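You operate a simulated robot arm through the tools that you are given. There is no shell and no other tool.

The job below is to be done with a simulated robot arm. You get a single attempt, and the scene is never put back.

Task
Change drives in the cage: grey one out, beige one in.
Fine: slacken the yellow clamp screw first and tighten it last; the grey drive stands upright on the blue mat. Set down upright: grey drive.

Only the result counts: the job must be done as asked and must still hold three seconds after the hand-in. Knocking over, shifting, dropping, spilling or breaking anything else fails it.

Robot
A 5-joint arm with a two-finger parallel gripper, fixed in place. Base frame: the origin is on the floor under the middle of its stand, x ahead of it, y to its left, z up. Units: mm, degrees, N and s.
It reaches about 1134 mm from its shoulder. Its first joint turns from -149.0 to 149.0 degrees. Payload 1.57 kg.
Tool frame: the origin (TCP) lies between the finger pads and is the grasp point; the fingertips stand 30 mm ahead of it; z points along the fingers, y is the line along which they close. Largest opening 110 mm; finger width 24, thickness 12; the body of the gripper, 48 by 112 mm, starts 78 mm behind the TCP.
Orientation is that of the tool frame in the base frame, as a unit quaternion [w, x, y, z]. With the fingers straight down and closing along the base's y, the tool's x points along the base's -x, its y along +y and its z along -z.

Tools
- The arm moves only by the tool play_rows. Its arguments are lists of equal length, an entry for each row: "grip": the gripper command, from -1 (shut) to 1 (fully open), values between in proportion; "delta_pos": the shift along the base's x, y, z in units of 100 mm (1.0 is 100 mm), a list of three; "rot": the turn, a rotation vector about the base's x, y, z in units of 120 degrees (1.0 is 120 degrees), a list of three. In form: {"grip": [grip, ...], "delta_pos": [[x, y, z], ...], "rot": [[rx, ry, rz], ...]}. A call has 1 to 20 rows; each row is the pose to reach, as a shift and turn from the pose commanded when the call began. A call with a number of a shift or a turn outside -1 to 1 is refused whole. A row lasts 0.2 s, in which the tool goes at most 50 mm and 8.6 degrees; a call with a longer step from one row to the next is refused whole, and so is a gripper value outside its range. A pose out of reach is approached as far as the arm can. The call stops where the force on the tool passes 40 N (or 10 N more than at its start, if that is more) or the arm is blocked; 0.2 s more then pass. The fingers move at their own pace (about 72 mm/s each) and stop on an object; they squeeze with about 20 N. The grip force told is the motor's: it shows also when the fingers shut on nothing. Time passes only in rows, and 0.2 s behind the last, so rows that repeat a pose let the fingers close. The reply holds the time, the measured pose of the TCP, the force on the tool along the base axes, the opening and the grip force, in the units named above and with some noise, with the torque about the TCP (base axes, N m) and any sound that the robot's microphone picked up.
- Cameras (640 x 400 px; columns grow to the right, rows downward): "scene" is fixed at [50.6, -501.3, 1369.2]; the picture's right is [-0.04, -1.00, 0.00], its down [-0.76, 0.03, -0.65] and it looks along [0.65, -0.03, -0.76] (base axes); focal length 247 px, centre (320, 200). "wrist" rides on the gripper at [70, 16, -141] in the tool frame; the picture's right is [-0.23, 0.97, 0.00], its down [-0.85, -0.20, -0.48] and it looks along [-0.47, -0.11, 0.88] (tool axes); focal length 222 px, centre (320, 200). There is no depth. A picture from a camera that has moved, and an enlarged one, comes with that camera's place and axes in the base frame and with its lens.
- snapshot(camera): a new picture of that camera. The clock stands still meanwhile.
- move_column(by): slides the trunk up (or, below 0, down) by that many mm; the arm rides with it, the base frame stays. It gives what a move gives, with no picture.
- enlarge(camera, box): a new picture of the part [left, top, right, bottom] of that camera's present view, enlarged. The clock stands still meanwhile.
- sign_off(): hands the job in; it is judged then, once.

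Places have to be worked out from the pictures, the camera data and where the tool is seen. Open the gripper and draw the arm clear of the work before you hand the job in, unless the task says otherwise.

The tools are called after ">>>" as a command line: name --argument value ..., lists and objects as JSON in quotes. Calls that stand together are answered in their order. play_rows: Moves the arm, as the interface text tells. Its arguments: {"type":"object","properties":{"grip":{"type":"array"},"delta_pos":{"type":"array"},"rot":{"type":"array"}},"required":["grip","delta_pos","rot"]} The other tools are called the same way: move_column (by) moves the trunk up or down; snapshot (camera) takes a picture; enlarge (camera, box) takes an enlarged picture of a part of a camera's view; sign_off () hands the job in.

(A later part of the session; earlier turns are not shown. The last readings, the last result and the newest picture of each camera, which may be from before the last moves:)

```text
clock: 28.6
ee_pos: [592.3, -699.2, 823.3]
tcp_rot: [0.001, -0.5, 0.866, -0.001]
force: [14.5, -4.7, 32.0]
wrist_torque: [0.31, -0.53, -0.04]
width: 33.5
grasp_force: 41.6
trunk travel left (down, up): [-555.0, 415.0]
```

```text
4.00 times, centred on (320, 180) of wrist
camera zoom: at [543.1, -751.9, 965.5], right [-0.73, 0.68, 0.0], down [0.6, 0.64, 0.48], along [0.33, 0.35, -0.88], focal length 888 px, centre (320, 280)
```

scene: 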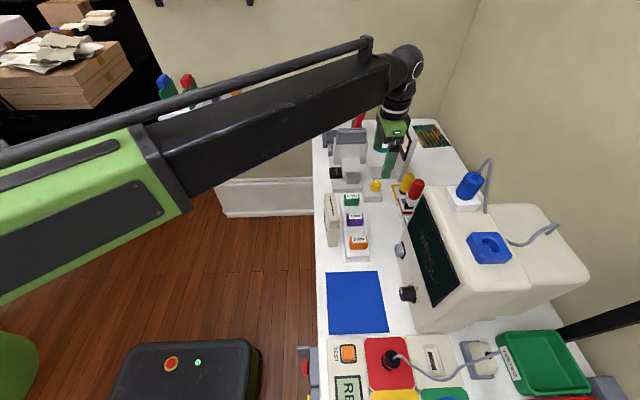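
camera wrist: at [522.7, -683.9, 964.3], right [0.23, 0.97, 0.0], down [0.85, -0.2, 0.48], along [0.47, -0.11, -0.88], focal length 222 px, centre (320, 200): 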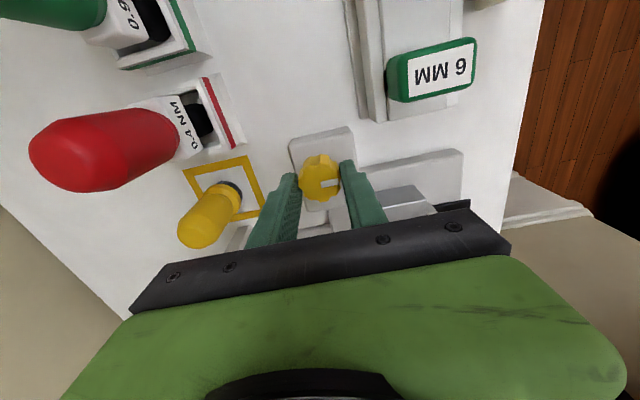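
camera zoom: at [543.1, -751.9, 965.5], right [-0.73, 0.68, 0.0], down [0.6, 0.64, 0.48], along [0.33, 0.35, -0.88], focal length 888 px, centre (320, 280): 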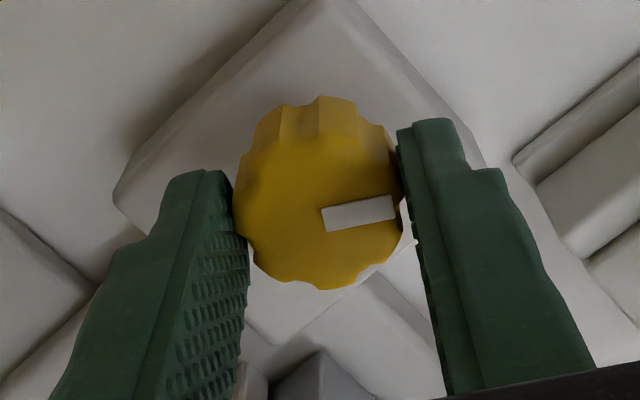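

The knob rises as it unscrews (upward force 32 N at 150°), so it is threaded. I'll raise the trunk 2 mm to follow it.

>>> move_column --by 2

>>> play_rows --grip '[-1, -1, -1, -1, -1]' --delta_pos '[[0.005, 0, 0], [0.005, 0, 0], [0.005, 0, 0], [0.005, 0, 0], [0.005, 0, 0]]' --rot '[[0, 0, 0.05], [0, 0, 0.1], [0, 0, 0.15], [0, 0, 0.2], [0, 0, 0.25]]'

>>> enlarge --camera "wrist" --box '[240, 130, 400, 230]'

```text
clock: 29.1
ee_pos: [591.8, -699.3, 823.6]
tcp_rot: [-0.001, -0.5, 0.866, 0.001]
force: [5.9, 7.6, 3.0]
wrist_torque: [-0.53, 0.01, 0.05]
width: 33.5
grasp_force: 41.6
trunk travel left (down, up): [-557.0, 413.0]
```

```text
clock: 30.3
ee_pos: [591.5, -700.4, 826.1]
tcp_rot: [0.0, 0.707, -0.707, -0.003]
force: [-16.9, 24.7, -12.3]
wrist_torque: [-0.22, 0.11, -0.01]
width: 33.9
grasp_force: 41.5
trunk travel left (down, up): [-557.0, 413.0]
```

```text
4.00 times, centred on (320, 180) of wrist
camera zoom: at [576.2, -770.1, 966.2], right [-0.97, 0.23, 0.0], down [0.2, 0.85, 0.48], along [0.11, 0.47, -0.88], focal length 888 px, centre (320, 280)
```

zoom: 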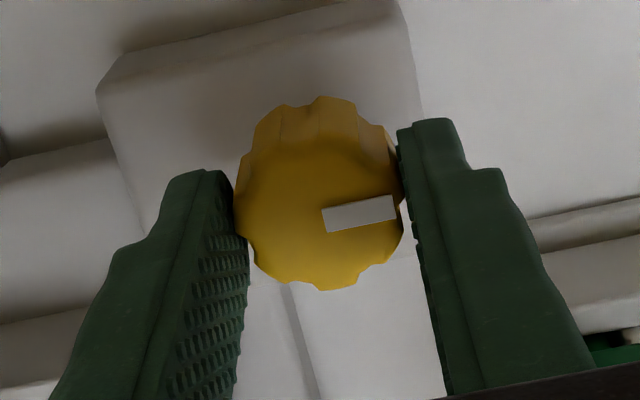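

180° now, still no stop. I'll relieve the side force with (−1,+1.8) mm and continue another 30°.

>>> play_rows --grip '[-1, -1, -1, -1, -1, -1]' --delta_pos '[[-0.01, 0.018, 0], [-0.012, 0.02, 0], [-0.014, 0.022, 0], [-0.014, 0.022, 0], [-0.014, 0.022, 0], [-0.014, 0.022, 0]]' --rot '[[0, 0, 0], [0, 0, 0.05], [0, 0, 0.1], [0, 0, 0.15], [0, 0, 0.2], [0, 0, 0.25]]'

>>> enlarge --camera "wrist" --box '[240, 130, 400, 230]'

>>> enlarge --camera "scene" --box '[310, 120, 410, 210]'

```text
clock: 31.7
ee_pos: [591.5, -699.1, 825.1]
tcp_rot: [0.001, 0.866, -0.499, 0.002]
force: [13.2, -19.2, 27.1]
wrist_torque: [-0.54, -0.36, 0.0]
width: 33.6
grasp_force: 41.6
trunk travel left (down, up): [-557.0, 413.0]
```

```text
4.00 times, centred on (320, 180) of wrist
camera zoom: at [612.0, -767.7, 966.9], right [-0.96, -0.29, 0.0], down [-0.26, 0.84, 0.47], along [-0.14, 0.45, -0.88], focal length 888 px, centre (320, 280)
```

zoom: 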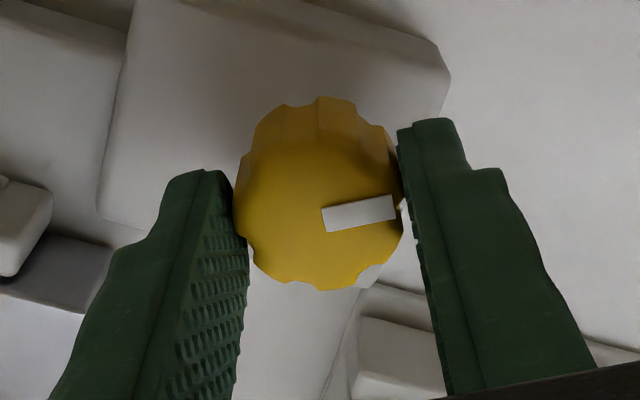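

```text
4.44 times, centred on (360, 165) of scene
camera zoom: at [50.6, -501.3, 1369.2], right [-0.04, -1.0, 0.0], down [-0.76, 0.03, -0.65], along [0.65, -0.03, -0.76], focal length 1098 px, centre (142, 356)
```

zoom: 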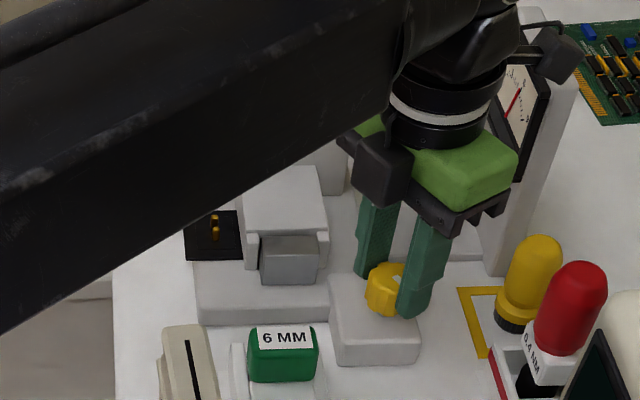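

210° now, with the knob ~3–4 mm higher; it's clearly threaded. I'll raise the trunk 1.5 mm and go on 60°.

>>> move_column --by 1.5

>>> play_rows --grip '[-1, -1, -1, -1, -1, -1]' --delta_pos '[[0.006, -0.009, 0], [0.006, -0.009, 0], [0.006, -0.009, 0], [0.006, -0.009, 0], [0.006, -0.009, 0], [0.006, -0.009, 0]]' --rot '[[0, 0, 0], [0, 0, 0.05], [0, 0, 0.1], [0, 0, 0.15], [0, 0, 0.2], [0, 0, 0.25]]'

>>> enlarge --camera "wrist" --box '[240, 130, 400, 230]'

```text
clock: 32.2
ee_pos: [590.5, -699.2, 824.3]
tcp_rot: [0.0, 0.866, -0.499, 0.0]
force: [8.7, -14.6, 7.4]
wrist_torque: [-1.22, -0.56, 0.02]
width: 33.6
grasp_force: 41.5
trunk travel left (down, up): [-559.0, 411.0]
```

```text
clock: 33.6
ee_pos: [591.6, -698.6, 825.1]
tcp_rot: [0.0, 0.866, -0.5, -0.001]
force: [-6.7, 0.0, -8.1]
wrist_torque: [-0.09, 0.17, -0.02]
width: 33.5
grasp_force: 40.9
out of reach, approached as far as the arm can: row 2, 3, 4, 5, 6
trunk travel left (down, up): [-559.0, 411.0]
```

```text
4.00 times, centred on (320, 180) of wrist
camera zoom: at [612.5, -768.5, 966.4], right [-0.96, -0.29, 0.0], down [-0.25, 0.84, 0.48], along [-0.14, 0.46, -0.88], focal length 888 px, centre (320, 280)
```

zoom: 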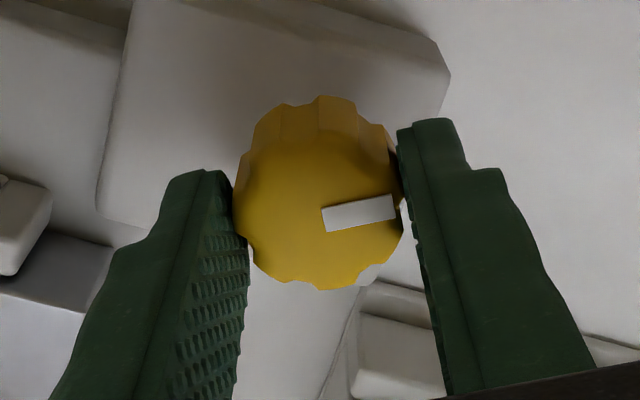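

The wrist reached its turning limit at 210° of unscrewing. I'll open the fingers slightly, turn the tool back, and regrip to unscrew further.

>>> play_rows --grip '[0.0, 0.0, 0.0, 0.0]' --delta_pos '[[0, 0, 0], [0, 0, 0], [0, 0, 0], [0, 0, 0]]' --rot '[[0, 0, 0], [0, 0, 0], [0, 0, 0], [0, 0, 0]]'

>>> play_rows --grip '[0, 0, 0, 0, 0, 0, 0, 0, 0, 0, 0, 0, 0, 0, 0, 0]' --delta_pos '[[0, 0, 0], [0, 0, 0], [0, 0, 0], [0, 0, 0], [0, 0, 0], [0, 0, 0], [0, 0, 0], [0, 0, 0], [0, 0, 0], [0, 0, 0], [0, 0, 0], [0, 0, 0], [0, 0, 0], [0, 0, 0], [0, 0, 0], [0, 0, 0]]' --rot '[[0, 0, -0.0625], [0, 0, -0.125], [0, 0, -0.1875], [0, 0, -0.25], [0, 0, -0.3125], [0, 0, -0.375], [0, 0, -0.4375], [0, 0, -0.5], [0, 0, -0.5625], [0, 0, -0.625], [0, 0, -0.6875], [0, 0, -0.75], [0, 0, -0.8125], [0, 0, -0.875], [0, 0, -0.9375], [0, 0, -1.0]]'

>>> enlarge --camera "wrist" --box '[240, 130, 400, 230]'

```text
clock: 34.6
ee_pos: [592.5, -699.8, 825.0]
tcp_rot: [0.001, 0.866, -0.5, 0.001]
force: [0.4, 0.2, -0.9]
wrist_torque: [0.01, 0.0, -0.01]
width: 55.0
grasp_force: 0.0
trunk travel left (down, up): [-559.0, 411.0]
```

```text
clock: 38.0
ee_pos: [591.7, -700.7, 825.6]
tcp_rot: [0.0, 0.002, 1.0, 0.0]
force: [-1.2, 0.0, 0.4]
wrist_torque: [0.0, 0.02, 0.03]
width: 54.9
grasp_force: 0.0
trunk travel left (down, up): [-559.0, 411.0]
```

```text
4.00 times, centred on (320, 180) of wrist
camera zoom: at [522.7, -683.6, 967.1], right [0.23, 0.97, 0.0], down [0.85, -0.2, 0.48], along [0.47, -0.11, -0.88], focal length 888 px, centre (320, 280)
```

zoom: 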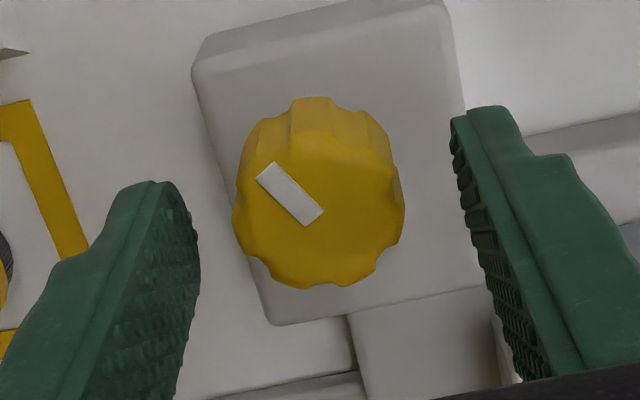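

The mark now points at ~210°, confirming the turn held. I'll turn the open gripper back another 90°, then regrip.

>>> play_rows --grip '[0, 0, 0, 0, 0, 0, 0, 0, 0, 0, 0, 0]' --delta_pos '[[0, 0, 0], [0, 0, 0], [0, 0, 0], [0, 0, 0], [0, 0, 0], [0, 0, 0], [0, 0, 0], [0, 0, 0], [0, 0, 0], [0, 0, 0], [0, 0, 0], [0, 0, 0]]' --rot '[[0, 0, -0.0625], [0, 0, -0.125], [0, 0, -0.1875], [0, 0, -0.25], [0, 0, -0.3125], [0, 0, -0.375], [0, 0, -0.4375], [0, 0, -0.5], [0, 0, -0.5625], [0, 0, -0.625], [0, 0, -0.6875], [0, 0, -0.75]]'

>>> enlarge --camera "wrist" --box '[240, 130, 400, 230]'

>>> enlarge --camera "scene" --box '[350, 150, 410, 210]'

```text
clock: 40.6
ee_pos: [592.6, -698.6, 825.1]
tcp_rot: [0.0, 0.708, 0.706, 0.0]
force: [-1.8, -0.7, -0.2]
wrist_torque: [0.0, 0.02, -0.01]
width: 55.0
grasp_force: 0.1
trunk travel left (down, up): [-559.0, 411.0]
```

```text
4.00 times, centred on (320, 180) of wrist
camera zoom: at [608.6, -629.6, 967.1], right [0.97, -0.23, 0.0], down [-0.2, -0.85, 0.48], along [-0.11, -0.47, -0.88], focal length 888 px, centre (320, 280)
```

zoom: 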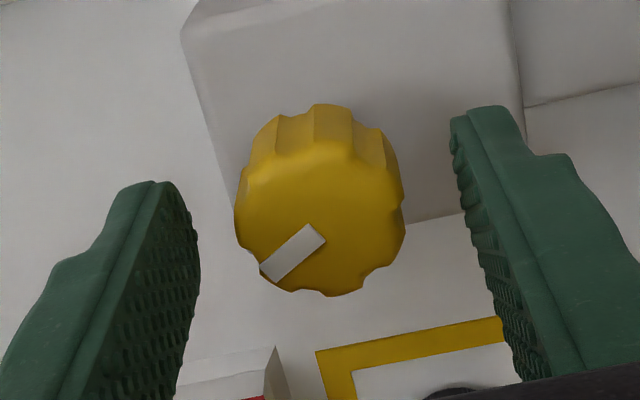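

```text
6.67 times, centred on (380, 180) of scene
camera zoom: at [50.6, -501.3, 1369.2], right [-0.04, -1.0, 0.0], down [-0.76, 0.03, -0.65], along [0.65, -0.03, -0.76], focal length 1647 px, centre (-80, 333)
```

zoom: 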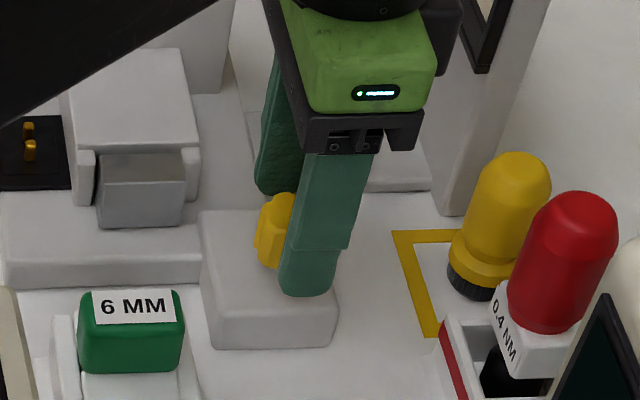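

The knob has risen ~5 mm, so the clamp is backing off. I'll regrip and continue turning counter‑clockwise.

>>> play_rows --grip '[-0.4, -1, -1, -1]' --delta_pos '[[0, 0, 0], [0, 0, 0], [0, 0, 0], [0, 0, 0]]' --rot '[[0, 0, 0], [0, 0, 0], [0, 0, 0], [0, 0, 0]]'

>>> play_rows --grip '[-1, -1, -1, -1, -1, -1, -1, -1]' --delta_pos '[[0, 0, 0], [0, 0, 0], [0, 0, 0], [0, 0, 0], [0, 0, 0], [0, 0, 0], [0, 0, 0], [0, 0, 0]]' --rot '[[0, 0, 0.05], [0, 0, 0.1], [0, 0, 0.15], [0, 0, 0.2], [0, 0, 0.25], [0, 0, 0.3], [0, 0, 0.35], [0, 0, 0.4]]'

>>> enlarge --camera "wrist" --box '[240, 130, 400, 230]'

```text
clock: 41.6
ee_pos: [591.8, -698.8, 824.8]
tcp_rot: [0.0, 0.708, 0.706, 0.0]
force: [-2.0, 1.1, -1.0]
wrist_torque: [-0.06, 0.04, 0.01]
width: 33.8
grasp_force: 41.5
trunk travel left (down, up): [-559.0, 411.0]
```

```text
clock: 43.4
ee_pos: [590.9, -699.6, 827.2]
tcp_rot: [0.001, 0.359, 0.933, 0.0]
force: [-4.7, -4.9, 11.4]
wrist_torque: [0.62, 1.03, -0.03]
width: 33.6
grasp_force: 41.7
trunk travel left (down, up): [-559.0, 411.0]
```

```text
4.00 times, centred on (320, 180) of wrist
camera zoom: at [550.0, -640.7, 967.9], right [0.82, 0.57, 0.0], down [0.5, -0.72, 0.48], along [0.27, -0.39, -0.88], focal length 888 px, centre (320, 280)
```

zoom: 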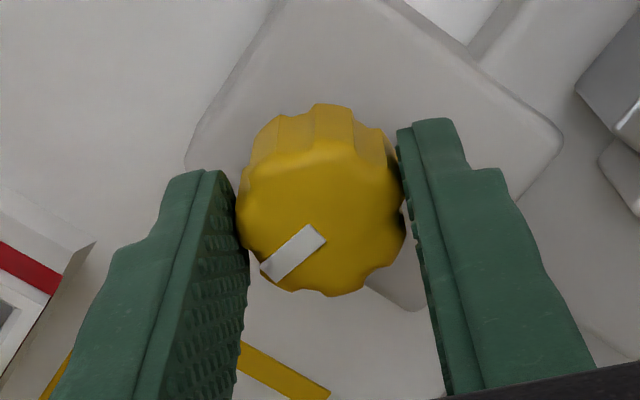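

258° now; still free and rising. I'll follow with the trunk (+1.5 mm) and turn 54° more.

>>> move_column --by 1.5

>>> play_rows --grip '[-1, -1, -1, -1, -1, -1, -1, -1, -1]' --delta_pos '[[0, 0, 0], [0, 0, 0], [0, 0, 0], [0, 0, 0], [0, 0, 0], [0, 0, 0], [0, 0, 0], [0, 0, 0], [0, 0, 0]]' --rot '[[0, 0, 0.05], [0, 0, 0.1], [0, 0, 0.15], [0, 0, 0.2], [0, 0, 0.25], [0, 0, 0.3], [0, 0, 0.35], [0, 0, 0.4], [0, 0, 0.45]]'

>>> enlarge --camera "wrist" --box '[240, 130, 400, 230]'

```text
clock: 43.9
ee_pos: [591.2, -700.7, 827.2]
tcp_rot: [0.001, 0.358, 0.934, -0.001]
force: [-12.5, 3.2, -11.1]
wrist_torque: [-0.7, -0.49, 0.03]
width: 33.8
grasp_force: 41.2
trunk travel left (down, up): [-560.0, 410.0]
```

```text
clock: 45.9
ee_pos: [591.2, -701.1, 825.7]
tcp_rot: [0.001, -0.106, 0.994, 0.0]
force: [-0.7, -11.0, 0.5]
wrist_torque: [-0.25, 0.04, -0.57]
width: 34.0
grasp_force: 41.9
trunk travel left (down, up): [-560.0, 410.0]
```

```text
4.00 times, centred on (320, 180) of wrist
camera zoom: at [520.5, -699.0, 968.1], right [0.02, 1.0, 0.0], down [0.88, -0.02, 0.48], along [0.48, -0.01, -0.88], focal length 888 px, centre (320, 280)
```

zoom: 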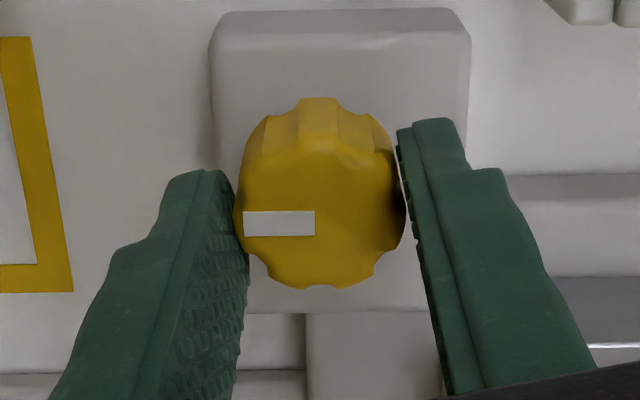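

The stop is reached: the fingers slipped with −0.57 N·m and the mark stays at 270° (−y). The clamp is fully slackened; I'll release and raise the trunk clear.

>>> play_rows --grip '[0.1, 0.1, 0.1, 0.1]' --delta_pos '[[0, 0, 0], [0, 0, 0], [0, 0, 0], [0, 0, 0]]' --rot '[[0, 0, 0], [0, 0, 0], [0, 0, 0], [0, 0, 0]]'

>>> move_column --by 150

>>> snapshot --camera "wrist"

>>> enlarge --camera "scene" --box '[310, 100, 410, 190]'

```text
clock: 46.9
ee_pos: [592.4, -698.8, 827.3]
tcp_rot: [0.001, -0.105, 0.995, 0.0]
force: [0.4, 0.3, -0.3]
wrist_torque: [-0.01, -0.01, -0.01]
width: 60.7
grasp_force: 0.0
trunk travel left (down, up): [-560.0, 410.0]
```

```text
clock: 48.7
ee_pos: [592.3, -700.4, 976.9]
tcp_rot: [0.0, -0.104, 0.995, 0.0]
force: [0.2, 0.1, 0.3]
wrist_torque: [0.01, -0.03, -0.03]
width: 60.7
grasp_force: 0.0
trunk travel left (down, up): [-710.0, 260.0]
```

```text
taken
camera wrist: at [520.7, -698.1, 1118.5], right [0.02, 1.0, 0.0], down [0.88, -0.02, 0.48], along [0.48, -0.01, -0.88], focal length 222 px, centre (320, 200)
```

wrist: 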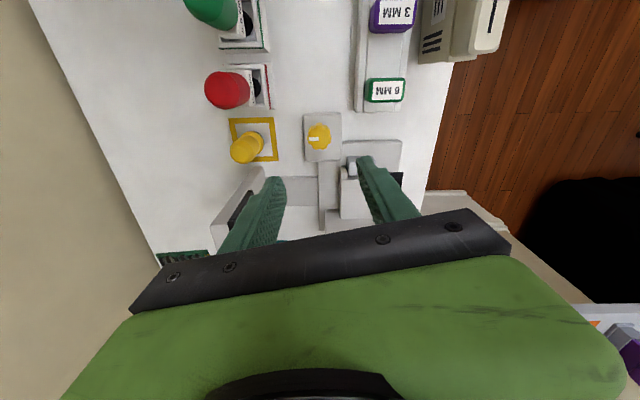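

```text
4.44 times, centred on (360, 145) of scene
camera zoom: at [50.6, -501.3, 1369.2], right [-0.04, -1.0, 0.0], down [-0.76, 0.03, -0.65], along [0.65, -0.03, -0.76], focal length 1098 px, centre (142, 444)
```

zoom: 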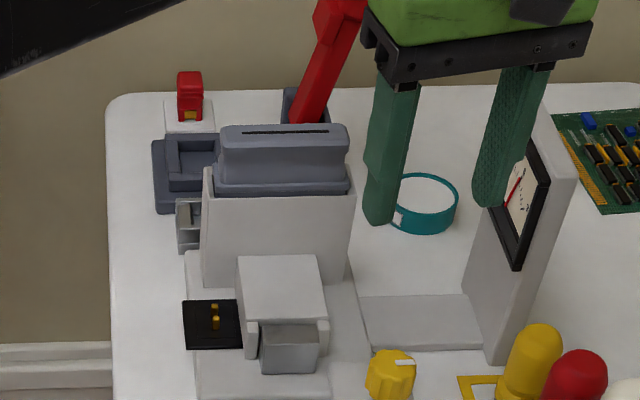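

The cage is clear to see from the scene camera. I'll enlarge the grey drive's top for its dimensions.

>>> enlarge --camera "scene" --box '[325, 115, 405, 165]'

>>> enlarge --camera "scene" --box '[310, 185, 390, 255]'

```text
8.00 times, centred on (365, 140) of scene
camera zoom: at [50.6, -501.3, 1369.2], right [-0.04, -1.0, 0.0], down [-0.76, 0.03, -0.65], along [0.65, -0.03, -0.76], focal length 1976 px, centre (-40, 680)
```

zoom: 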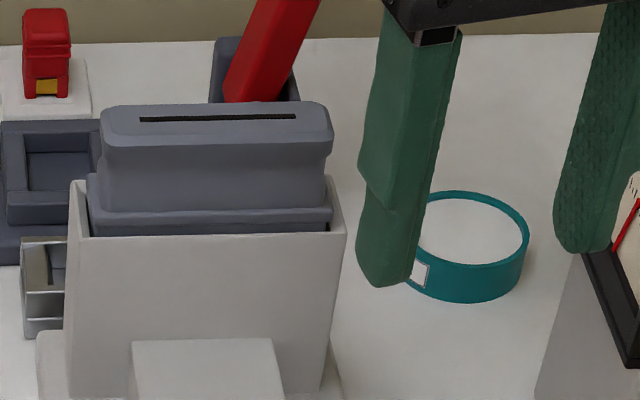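

```text
5.71 times, centred on (350, 220) of scene
camera zoom: at [50.6, -501.3, 1369.2], right [-0.04, -1.0, 0.0], down [-0.76, 0.03, -0.65], along [0.65, -0.03, -0.76], focal length 1412 px, centre (149, 86)
```

zoom: 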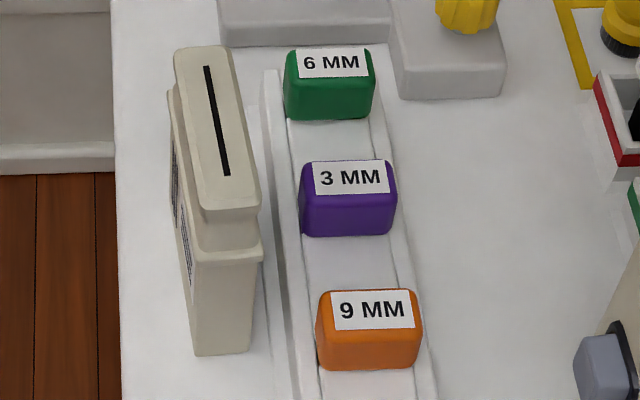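

The drives have a ~97×22 mm handle head (~40 mm tall) on top of the body; the grey head top is z≈897 near (756,−637), so I'll grip it closing along x with the tool tilted ~25° toward −y. First I turn the tool back to yaw −90° while moving +y.

>>> play_rows --grip '[0.3, 0.3, 0.3, 0.3, 0.3, 0.3, 0.3, 0.3, 0.3, 0.3, 0.3, 0.3, 0.3, 0.3]' --delta_pos '[[0, 0.07, 0], [0, 0.14, 0], [0, 0.21, 0], [0, 0.28, 0], [0, 0.35, 0], [0, 0.42, 0], [0, 0.5, 0], [0, 0.57, 0], [0, 0.64, 0], [0, 0.71, 0], [0, 0.79, 0], [0, 0.86, 0], [0, 0.93, 0], [0, 1.0, 0]]' --rot '[[0, 0, -0.0607], [0, 0, -0.1214], [0, 0, -0.1821], [0, 0, -0.2429], [0, 0, -0.3036], [0, 0, -0.3643], [0, 0, -0.425], [0, 0, -0.4857], [0, 0, -0.5464], [0, 0, -0.6071], [0, 0, -0.6679], [0, 0, -0.7286], [0, 0, -0.7893], [0, 0, -0.85]]'

>>> play_rows --grip '[0.3, 0.3, 0.3, 0.3]' --delta_pos '[[0.25, 0.22, 0], [0.5, 0.45, 0], [0.75, 0.68, 0], [1.0, 0.9, 0]]' --rot '[[0, 0, 0], [0, 0, 0], [0, 0, 0], [0, 0, 0]]'

```text
clock: 51.7
ee_pos: [592.1, -600.4, 976.7]
tcp_rot: [0.0, 0.707, 0.707, 0.0]
force: [1.3, 0.1, 0.0]
wrist_torque: [0.0, 0.01, -0.01]
width: 71.4
grasp_force: 0.0
trunk travel left (down, up): [-710.0, 260.0]
```

```text
clock: 52.7
ee_pos: [692.4, -506.2, 976.7]
tcp_rot: [0.0, 0.708, 0.707, 0.0]
force: [0.1, -0.3, 0.4]
wrist_torque: [-0.02, -0.01, -0.04]
width: 71.2
grasp_force: 0.1
trunk travel left (down, up): [-710.0, 260.0]
```

Yaw is −90°. Next I shift +60 mm in x and −15 mm in y, then tilt 25° toward −y, with fingertips well above the drive top.

>>> play_rows --grip '[0.3, 0.3, 0.3]' --delta_pos '[[0.25, -0.06, 0], [0.5, -0.12, 0], [0.62, -0.15, 0]]' --rot '[[0, 0, 0], [0, 0, 0], [0, 0, 0]]'

>>> play_rows --grip '[0.3, 0.3, 0.3, 0.3, 0.3]' --delta_pos '[[0, -0.215, 0.009], [0, -0.429, 0.037], [0, -0.639, 0.084], [0, -0.845, 0.149], [0, -1.0, 0.231]]' --rot '[[-0.0417, 0, 0], [-0.0833, 0, 0], [-0.125, 0, 0], [-0.1667, 0, 0], [-0.2083, 0, 0]]'

>>> snapshot --camera "wrist"

>>> enlarge --camera "wrist" --box '[240, 100, 400, 200]'

```text
clock: 53.5
ee_pos: [754.9, -523.5, 977.0]
tcp_rot: [0.0, 0.707, 0.707, 0.0]
force: [0.0, 0.3, -0.2]
wrist_torque: [0.01, 0.06, -0.02]
width: 71.4
grasp_force: 0.1
trunk travel left (down, up): [-710.0, 260.0]
```

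```text
clock: 54.7
ee_pos: [754.0, -626.9, 998.9]
tcp_rot: [0.153, 0.691, 0.689, -0.154]
force: [0.7, 0.6, 0.0]
wrist_torque: [-0.01, -0.01, -0.04]
width: 71.5
grasp_force: 0.0
trunk travel left (down, up): [-710.0, 260.0]
```

```text
taken
camera wrist: at [771.2, -504.1, 1098.2], right [0.97, -0.21, 0.1], down [-0.2, -0.57, 0.8], along [-0.11, -0.79, -0.6], focal length 222 px, centre (320, 200)
```

wrist: 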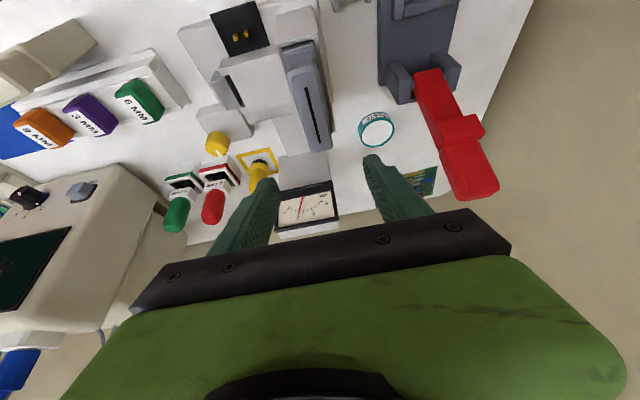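

```text
4.00 times, centred on (320, 150) of wrist
camera zoom: at [771.2, -504.1, 1098.2], right [0.97, -0.21, 0.1], down [-0.2, -0.57, 0.8], along [-0.11, -0.79, -0.6], focal length 888 px, centre (320, 400)
```

zoom: 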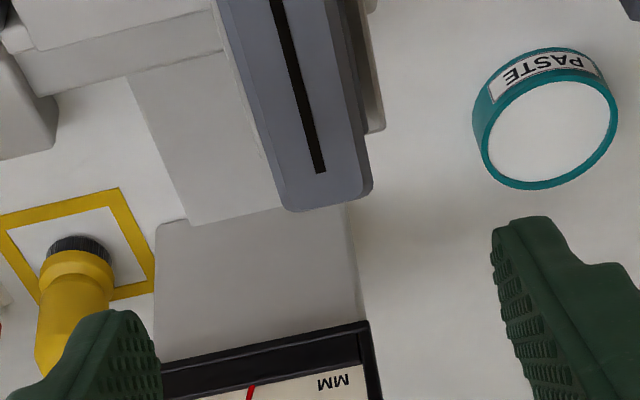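

I'll enlarge the upper part to see the full head of the grey drive.

>>> enlarge --camera "wrist" --box '[240, 30, 400, 130]'

```text
4.00 times, centred on (320, 80) of wrist
camera zoom: at [771.2, -504.1, 1098.2], right [0.97, -0.21, 0.1], down [-0.2, -0.57, 0.8], along [-0.11, -0.79, -0.6], focal length 888 px, centre (320, 680)
```

zoom: 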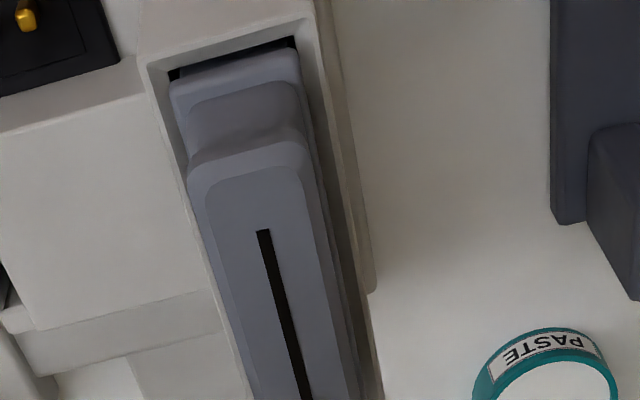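

The slot spans y −601…−665 at x≈757, so the head centre is (757,−633) and its top is z≈897. I'll shift (+3,−6) mm and lower 75 mm, then check the view.

>>> play_rows --grip '[0.3, 0.3]' --delta_pos '[[0.015, -0.03, 0], [0.03, -0.06, 0]]' --rot '[[0, 0, 0], [0, 0, 0]]'

>>> move_column --by -75

>>> snapshot --camera "wrist"

>>> enlarge --camera "wrist" --box '[240, 110, 400, 210]'

>>> enlarge --camera "scene" --box '[325, 95, 405, 165]'

```text
clock: 55.3
ee_pos: [757.1, -632.6, 999.3]
tcp_rot: [0.153, 0.691, 0.69, -0.153]
force: [-0.2, 0.3, 0.1]
wrist_torque: [-0.01, 0.01, 0.0]
width: 71.4
grasp_force: 0.1
trunk travel left (down, up): [-710.0, 260.0]
```

```text
clock: 56.4
ee_pos: [755.8, -632.7, 923.1]
tcp_rot: [0.152, 0.691, 0.69, -0.153]
force: [0.1, 0.0, -0.1]
wrist_torque: [-0.01, 0.01, 0.0]
width: 71.5
grasp_force: 0.0
trunk travel left (down, up): [-635.0, 335.0]
```

```text
taken
camera wrist: at [773.0, -509.5, 1023.2], right [0.97, -0.21, 0.1], down [-0.2, -0.57, 0.8], along [-0.11, -0.79, -0.6], focal length 222 px, centre (320, 200)
```

wrist: 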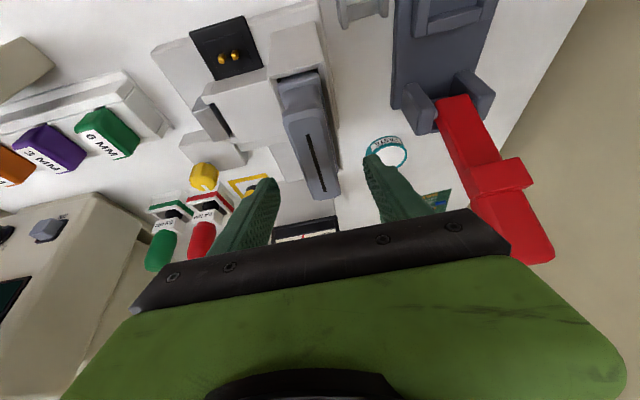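

```text
4.00 times, centred on (320, 160) of wrist
camera zoom: at [773.0, -509.5, 1023.2], right [0.97, -0.21, 0.1], down [-0.2, -0.57, 0.8], along [-0.11, -0.79, -0.6], focal length 888 px, centre (320, 360)
```

zoom: 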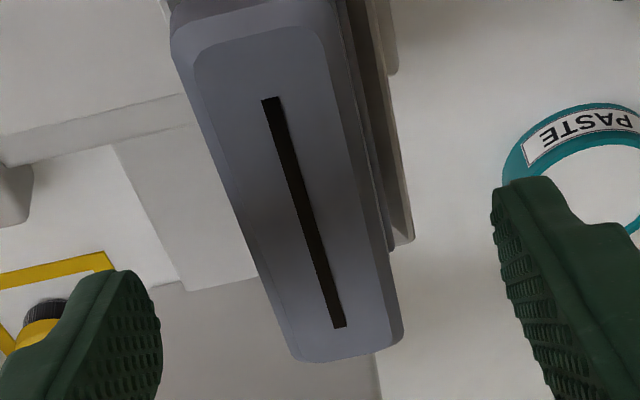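

```text
5.71 times, centred on (365, 130) of scene
camera zoom: at [50.6, -501.3, 1369.2], right [-0.04, -1.0, 0.0], down [-0.76, 0.03, -0.65], along [0.65, -0.03, -0.76], focal length 1412 px, centre (63, 600)
```

zoom: 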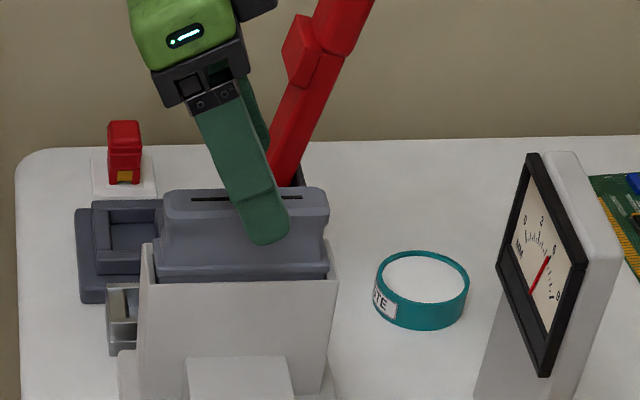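

Slot ends agree again: centre (757,−633), top 897; the tool is aligned. I'll lower 24 mm to TCP z≈899 (lowest tip corner ≈867, just above the body ledge).

>>> move_column --by -24

>>> enlarge --camera "wrist" --box '[240, 130, 400, 230]'

>>> enlarge --camera "scene" --box '[325, 105, 405, 165]'

```text
clock: 57.1
ee_pos: [757.7, -631.7, 900.9]
tcp_rot: [0.153, 0.691, 0.69, -0.153]
force: [1.2, 0.3, 0.0]
wrist_torque: [0.01, 0.02, 0.02]
width: 71.6
grasp_force: 0.1
trunk travel left (down, up): [-611.0, 359.0]
```

```text
4.00 times, centred on (320, 180) of wrist
camera zoom: at [773.1, -509.5, 999.2], right [0.97, -0.21, 0.1], down [-0.2, -0.57, 0.8], along [-0.11, -0.79, -0.6], focal length 888 px, centre (320, 280)
```

zoom: 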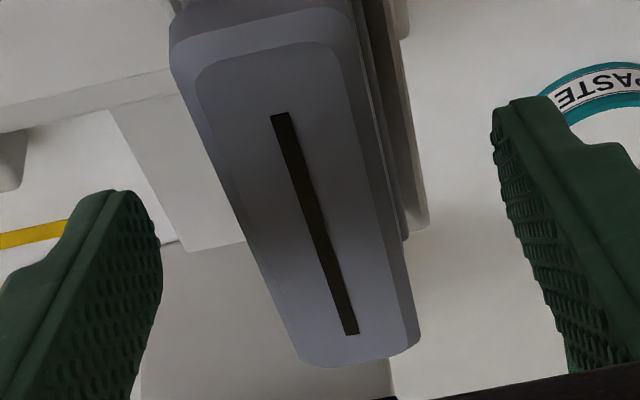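

```text
6.67 times, centred on (365, 135) of scene
camera zoom: at [50.6, -501.3, 1369.2], right [-0.04, -1.0, 0.0], down [-0.76, 0.03, -0.65], along [0.65, -0.03, -0.76], focal length 1647 px, centre (20, 633)
```

zoom: 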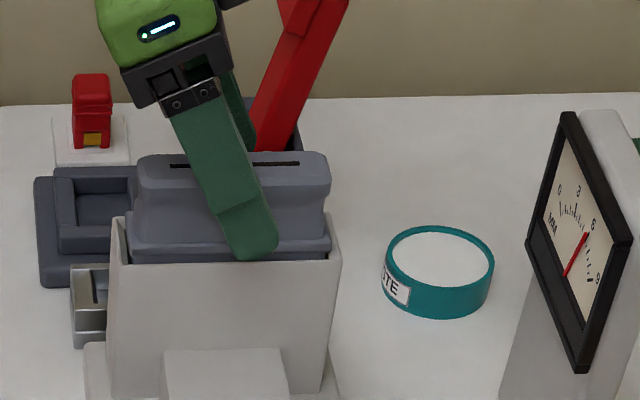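

The fingers straddle the head with clearance. I'll close on it now.

>>> play_rows --grip '[-0.1, -0.3, -0.5, -1, -1, -1]' --delta_pos '[[0, 0, 0], [0, 0, 0], [0, 0, 0], [0, 0, 0], [0, 0, 0], [0, 0, 0]]' --rot '[[0, 0, 0], [0, 0, 0], [0, 0, 0], [0, 0, 0], [0, 0, 0], [0, 0, 0]]'

>>> enlarge --camera "wrist" --box '[240, 130, 400, 230]'

>>> enlarge --camera "scene" --box '[325, 105, 405, 165]'

```text
clock: 58.5
ee_pos: [756.7, -633.0, 900.9]
tcp_rot: [0.153, 0.69, 0.69, -0.152]
force: [1.1, -0.9, 2.3]
wrist_torque: [-0.02, -0.05, 0.01]
width: 27.6
grasp_force: 20.2
trunk travel left (down, up): [-611.0, 359.0]
```

```text
4.00 times, centred on (320, 180) of wrist
camera zoom: at [773.2, -509.5, 999.1], right [0.97, -0.21, 0.1], down [-0.2, -0.57, 0.8], along [-0.11, -0.79, -0.6], focal length 888 px, centre (320, 280)
```

zoom: 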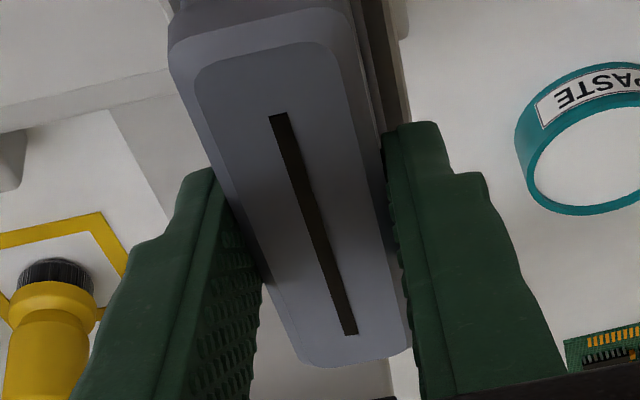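

```text
6.67 times, centred on (365, 135) of scene
camera zoom: at [50.6, -501.3, 1369.2], right [-0.04, -1.0, 0.0], down [-0.76, 0.03, -0.65], along [0.65, -0.03, -0.76], focal length 1647 px, centre (20, 633)
```

zoom: 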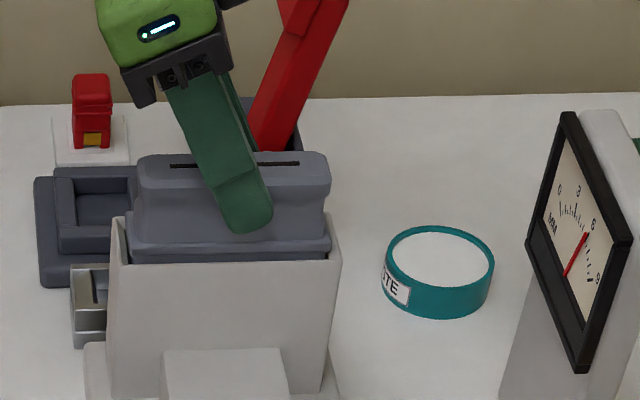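

Head gripped at 27.6 mm. I'll lift 5 mm as a test that the clamp has really let go.

>>> move_column --by 5

>>> enlarge --camera "scene" --box '[325, 105, 405, 165]'

```text
clock: 59.0
ee_pos: [756.9, -632.8, 904.4]
tcp_rot: [0.153, 0.69, 0.69, -0.154]
force: [0.9, 0.4, -2.0]
wrist_torque: [0.52, 0.06, 0.03]
width: 27.5
grasp_force: 20.2
trunk travel left (down, up): [-616.0, 354.0]
```

```text
6.67 times, centred on (365, 135) of scene
camera zoom: at [50.6, -501.3, 1369.2], right [-0.04, -1.0, 0.0], down [-0.76, 0.03, -0.65], along [0.65, -0.03, -0.76], focal length 1647 px, centre (20, 633)
```

zoom: 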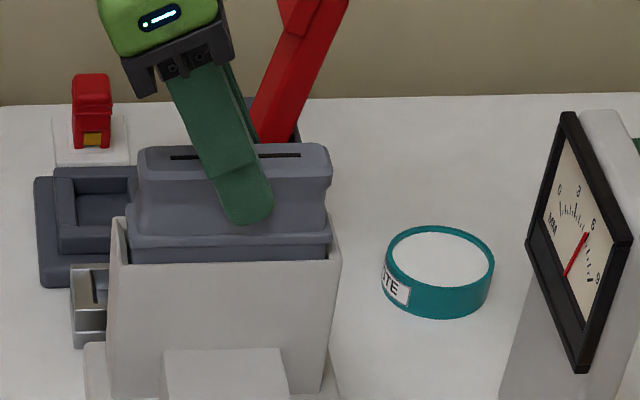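

The drive comes up freely with the gripper. I'll continue lifting 15 mm and watch forces and level.

>>> move_column --by 15

>>> enlarge --camera "scene" --box '[325, 95, 405, 165]'

>>> enlarge --camera "wrist" --box '[240, 90, 400, 230]'

```text
clock: 59.7
ee_pos: [756.5, -632.9, 919.4]
tcp_rot: [0.154, 0.69, 0.691, -0.153]
force: [1.2, 0.6, -2.3]
wrist_torque: [-0.01, -0.01, 0.03]
width: 27.4
grasp_force: 19.9
trunk travel left (down, up): [-631.0, 339.0]
```

```text
5.71 times, centred on (365, 130) of scene
camera zoom: at [50.6, -501.3, 1369.2], right [-0.04, -1.0, 0.0], down [-0.76, 0.03, -0.65], along [0.65, -0.03, -0.76], focal length 1412 px, centre (63, 600)
```

zoom: 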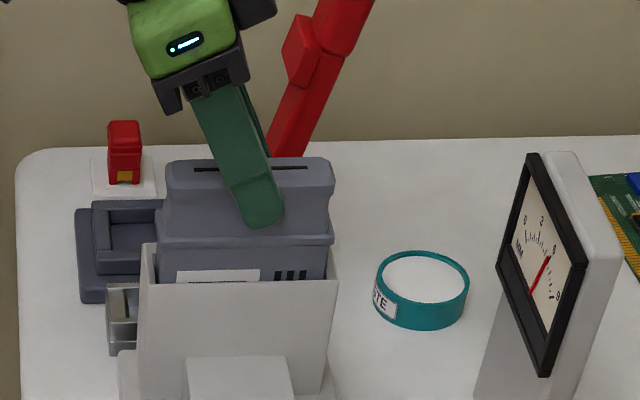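

```text
2.86 times, centred on (320, 160) of wrist
camera zoom: at [773.2, -509.8, 1019.0], right [0.97, -0.21, 0.1], down [-0.2, -0.57, 0.8], along [-0.11, -0.79, -0.6], focal length 635 px, centre (320, 314)
```

zoom: 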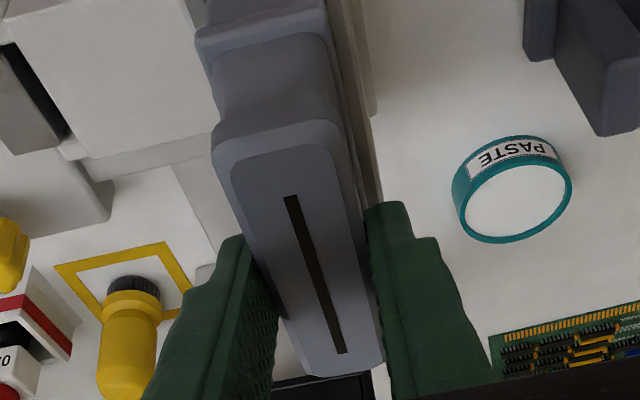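

The drive is out of its clamp, level and light. I'll keep lifting 80 mm while checking the beige drive's label side for orientation.

>>> move_column --by 80

>>> enlarge --camera "scene" --box '[316, 185, 356, 255]'

>>> enlarge --camera "scene" --box '[315, 70, 415, 170]'

```text
clock: 60.9
ee_pos: [757.4, -632.8, 999.0]
tcp_rot: [0.154, 0.69, 0.691, -0.152]
force: [-0.1, -0.5, -3.6]
wrist_torque: [0.0, -0.03, 0.01]
width: 27.9
grasp_force: 20.0
trunk travel left (down, up): [-711.0, 259.0]
```

```text
5.71 times, centred on (336, 220) of scene
camera zoom: at [50.6, -501.3, 1369.2], right [-0.04, -1.0, 0.0], down [-0.76, 0.03, -0.65], along [0.65, -0.03, -0.76], focal length 1412 px, centre (229, 86)
```

zoom: 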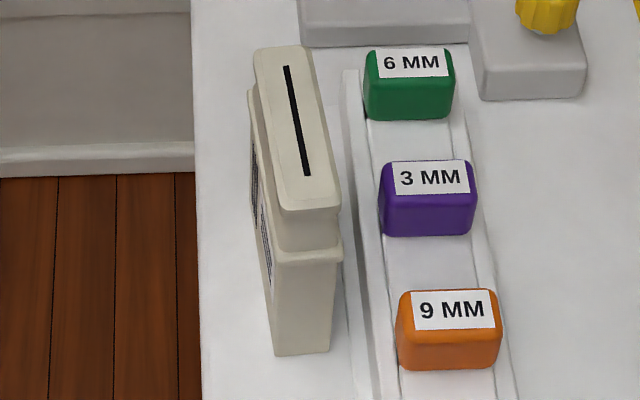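

```text
4.00 times, centred on (365, 120) of scene
camera zoom: at [50.6, -501.3, 1369.2], right [-0.04, -1.0, 0.0], down [-0.76, 0.03, -0.65], along [0.65, -0.03, -0.76], focal length 988 px, centre (140, 520)
```

zoom: 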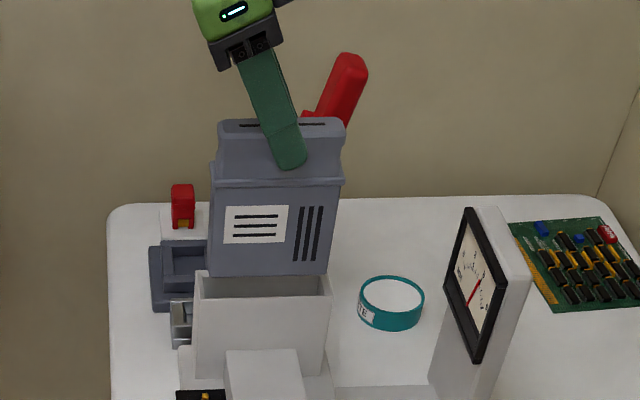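

The grey drive hangs level, its bottom (~z 869) just above the cage rim; label at +y end, stripes at −y end. I'll raise another 110 mm for a safe carry over the beige drive.

>>> move_column --by 110

>>> play_rows --grip '[-1, -1, -1, -1, -1]' --delta_pos '[[-0.15, 0.02, 0], [-0.35, 0.04, 0], [-0.57, 0.06, 0], [-0.79, 0.08, 0], [-1.0, 0.1, 0]]' --rot '[[0, 0, 0], [0, 0, 0], [0, 0, 0], [0, 0, 0], [0, 0, 0]]'

>>> snapshot --camera "scene"

>>> enlarge --camera "wrist" --box '[240, 90, 400, 230]'

```text
clock: 62.3
ee_pos: [758.2, -632.7, 1109.5]
tcp_rot: [0.152, 0.691, 0.69, -0.153]
force: [0.5, 0.1, -2.8]
wrist_torque: [0.01, 0.0, 0.0]
width: 27.7
grasp_force: 19.9
trunk travel left (down, up): [-821.0, 149.0]
```

```text
clock: 63.5
ee_pos: [657.8, -623.7, 1110.4]
tcp_rot: [0.152, 0.69, 0.691, -0.153]
force: [0.0, -0.5, -2.3]
wrist_torque: [0.01, -0.01, -0.01]
width: 27.8
grasp_force: 20.2
trunk travel left (down, up): [-821.0, 149.0]
```

```text
taken
```

scene: 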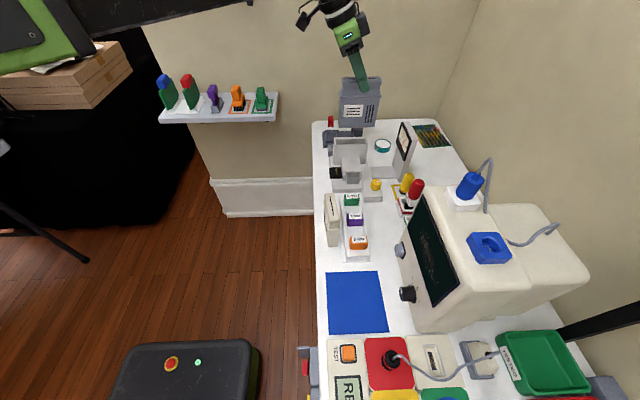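

```text
2.86 times, centred on (320, 160) of wrist
camera zoom: at [673.2, -500.2, 1209.2], right [0.97, -0.21, 0.1], down [-0.2, -0.57, 0.79], along [-0.11, -0.79, -0.6], focal length 635 px, centre (320, 314)
```

zoom: 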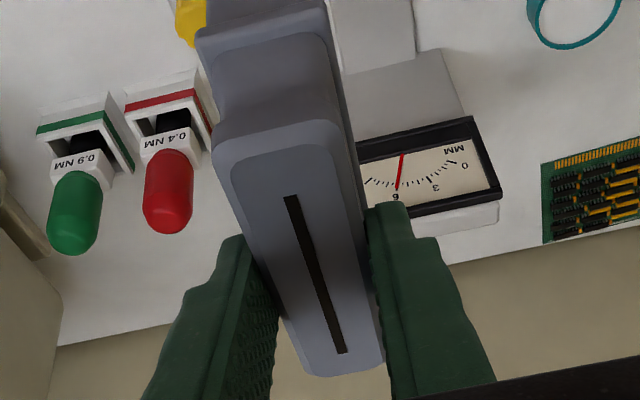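

The drive is held firmly and the carry height is clear. I'll continue toward the mat in −x steps.

>>> play_rows --grip '[-1, -1, -1, -1, -1]' --delta_pos '[[-0.15, 0.02, 0], [-0.35, 0.04, 0], [-0.57, 0.06, 0], [-0.79, 0.08, 0], [-1.0, 0.1, 0]]' --rot '[[0, 0, 0], [0, 0, 0], [0, 0, 0], [0, 0, 0], [0, 0, 0]]'

>>> play_rows --grip '[-1, -1, -1, -1, -1]' --delta_pos '[[-0.15, 0.01, 0], [-0.35, 0.02, 0], [-0.57, 0.03, 0], [-0.79, 0.04, 0], [-1.0, 0.05, 0]]' --rot '[[0, 0, 0], [0, 0, 0], [0, 0, 0], [0, 0, 0], [0, 0, 0]]'

>>> play_rows --grip '[-1, -1, -1, -1, -1]' --delta_pos '[[-0.15, 0.01, 0], [-0.35, 0.02, 0], [-0.57, 0.03, 0], [-0.79, 0.04, 0], [-1.0, 0.05, 0]]' --rot '[[0, 0, 0], [0, 0, 0], [0, 0, 0], [0, 0, 0], [0, 0, 0]]'

>>> snapshot --camera "scene"

>>> snapshot --camera "wrist"

```text
clock: 64.7
ee_pos: [556.4, -611.3, 1109.6]
tcp_rot: [0.153, 0.69, 0.69, -0.153]
force: [-1.0, -0.2, -2.8]
wrist_torque: [-0.02, 0.0, 0.0]
width: 28.0
grasp_force: 20.2
trunk travel left (down, up): [-821.0, 149.0]
```

```text
clock: 65.9
ee_pos: [456.9, -607.2, 1110.6]
tcp_rot: [0.153, 0.69, 0.69, -0.153]
force: [0.7, -0.2, -2.8]
wrist_torque: [0.02, -0.03, 0.02]
width: 27.6
grasp_force: 20.2
trunk travel left (down, up): [-821.0, 149.0]
```

```text
clock: 67.1
ee_pos: [356.8, -603.4, 1110.3]
tcp_rot: [0.154, 0.69, 0.691, -0.153]
force: [-0.5, 0.1, -2.3]
wrist_torque: [0.03, 0.0, -0.01]
width: 27.6
grasp_force: 19.9
trunk travel left (down, up): [-821.0, 149.0]
```

```text
taken
```

scene: 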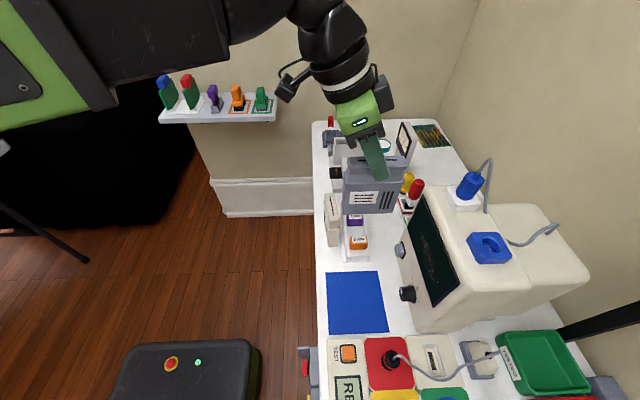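

```text
taken
camera wrist: at [372.6, -480.1, 1209.2], right [0.97, -0.21, 0.1], down [-0.2, -0.57, 0.79], along [-0.11, -0.79, -0.6], focal length 222 px, centre (320, 200)
```

wrist: 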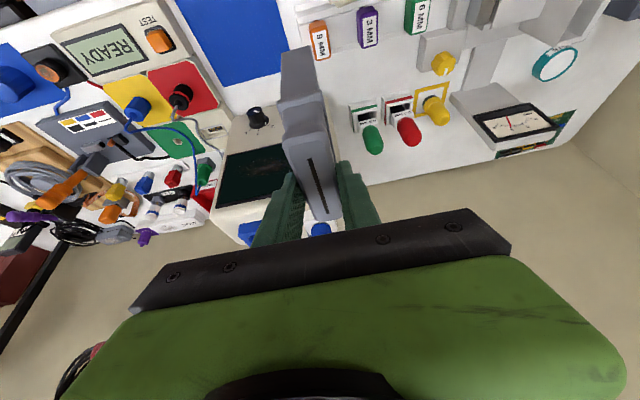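

Everything is clear; the mat spans about x 185–331, y −670…−530. I'll move the last 95 mm to its centre (262,−600) and begin lowering.

>>> play_rows --grip '[-1, -1, -1, -1, -1]' --delta_pos '[[-0.15, 0.01, 0], [-0.35, 0.02, 0], [-0.57, 0.03, 0], [-0.79, 0.03, 0], [-0.95, 0.03, 0]]' --rot '[[0, 0, 0], [0, 0, 0], [0, 0, 0], [0, 0, 0], [0, 0, 0]]'

>>> move_column --by -120

>>> snapshot --camera "scene"

>>> snapshot --camera "wrist"

```text
clock: 68.3
ee_pos: [262.4, -599.2, 1109.9]
tcp_rot: [0.154, 0.69, 0.69, -0.154]
force: [0.4, 0.1, -2.5]
wrist_torque: [0.0, -0.02, -0.01]
width: 27.8
grasp_force: 20.0
trunk travel left (down, up): [-821.0, 149.0]
```

```text
clock: 69.8
ee_pos: [262.9, -598.9, 991.2]
tcp_rot: [0.152, 0.691, 0.69, -0.153]
force: [-0.8, 0.2, -3.4]
wrist_torque: [0.04, 0.02, 0.01]
width: 27.9
grasp_force: 19.9
trunk travel left (down, up): [-701.0, 269.0]
```

```text
taken
```

scene: 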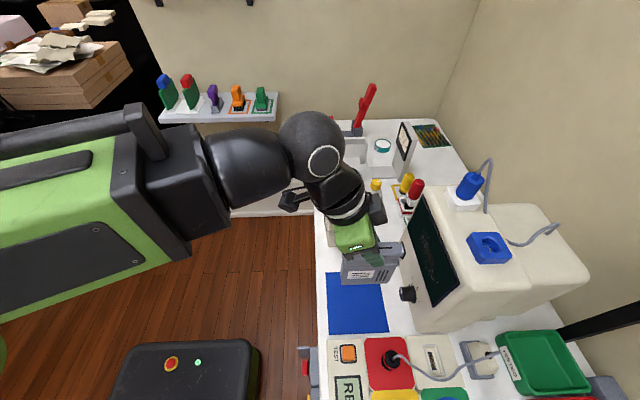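

```text
taken
camera wrist: at [278.7, -476.3, 1089.1], right [0.97, -0.21, 0.1], down [-0.2, -0.57, 0.8], along [-0.11, -0.79, -0.6], focal length 222 px, centre (320, 200)
```

wrist: 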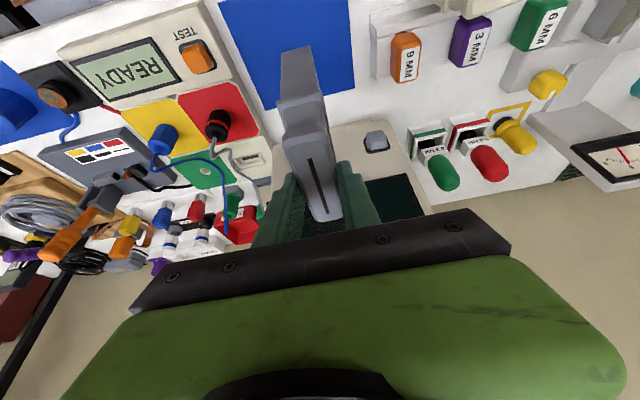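

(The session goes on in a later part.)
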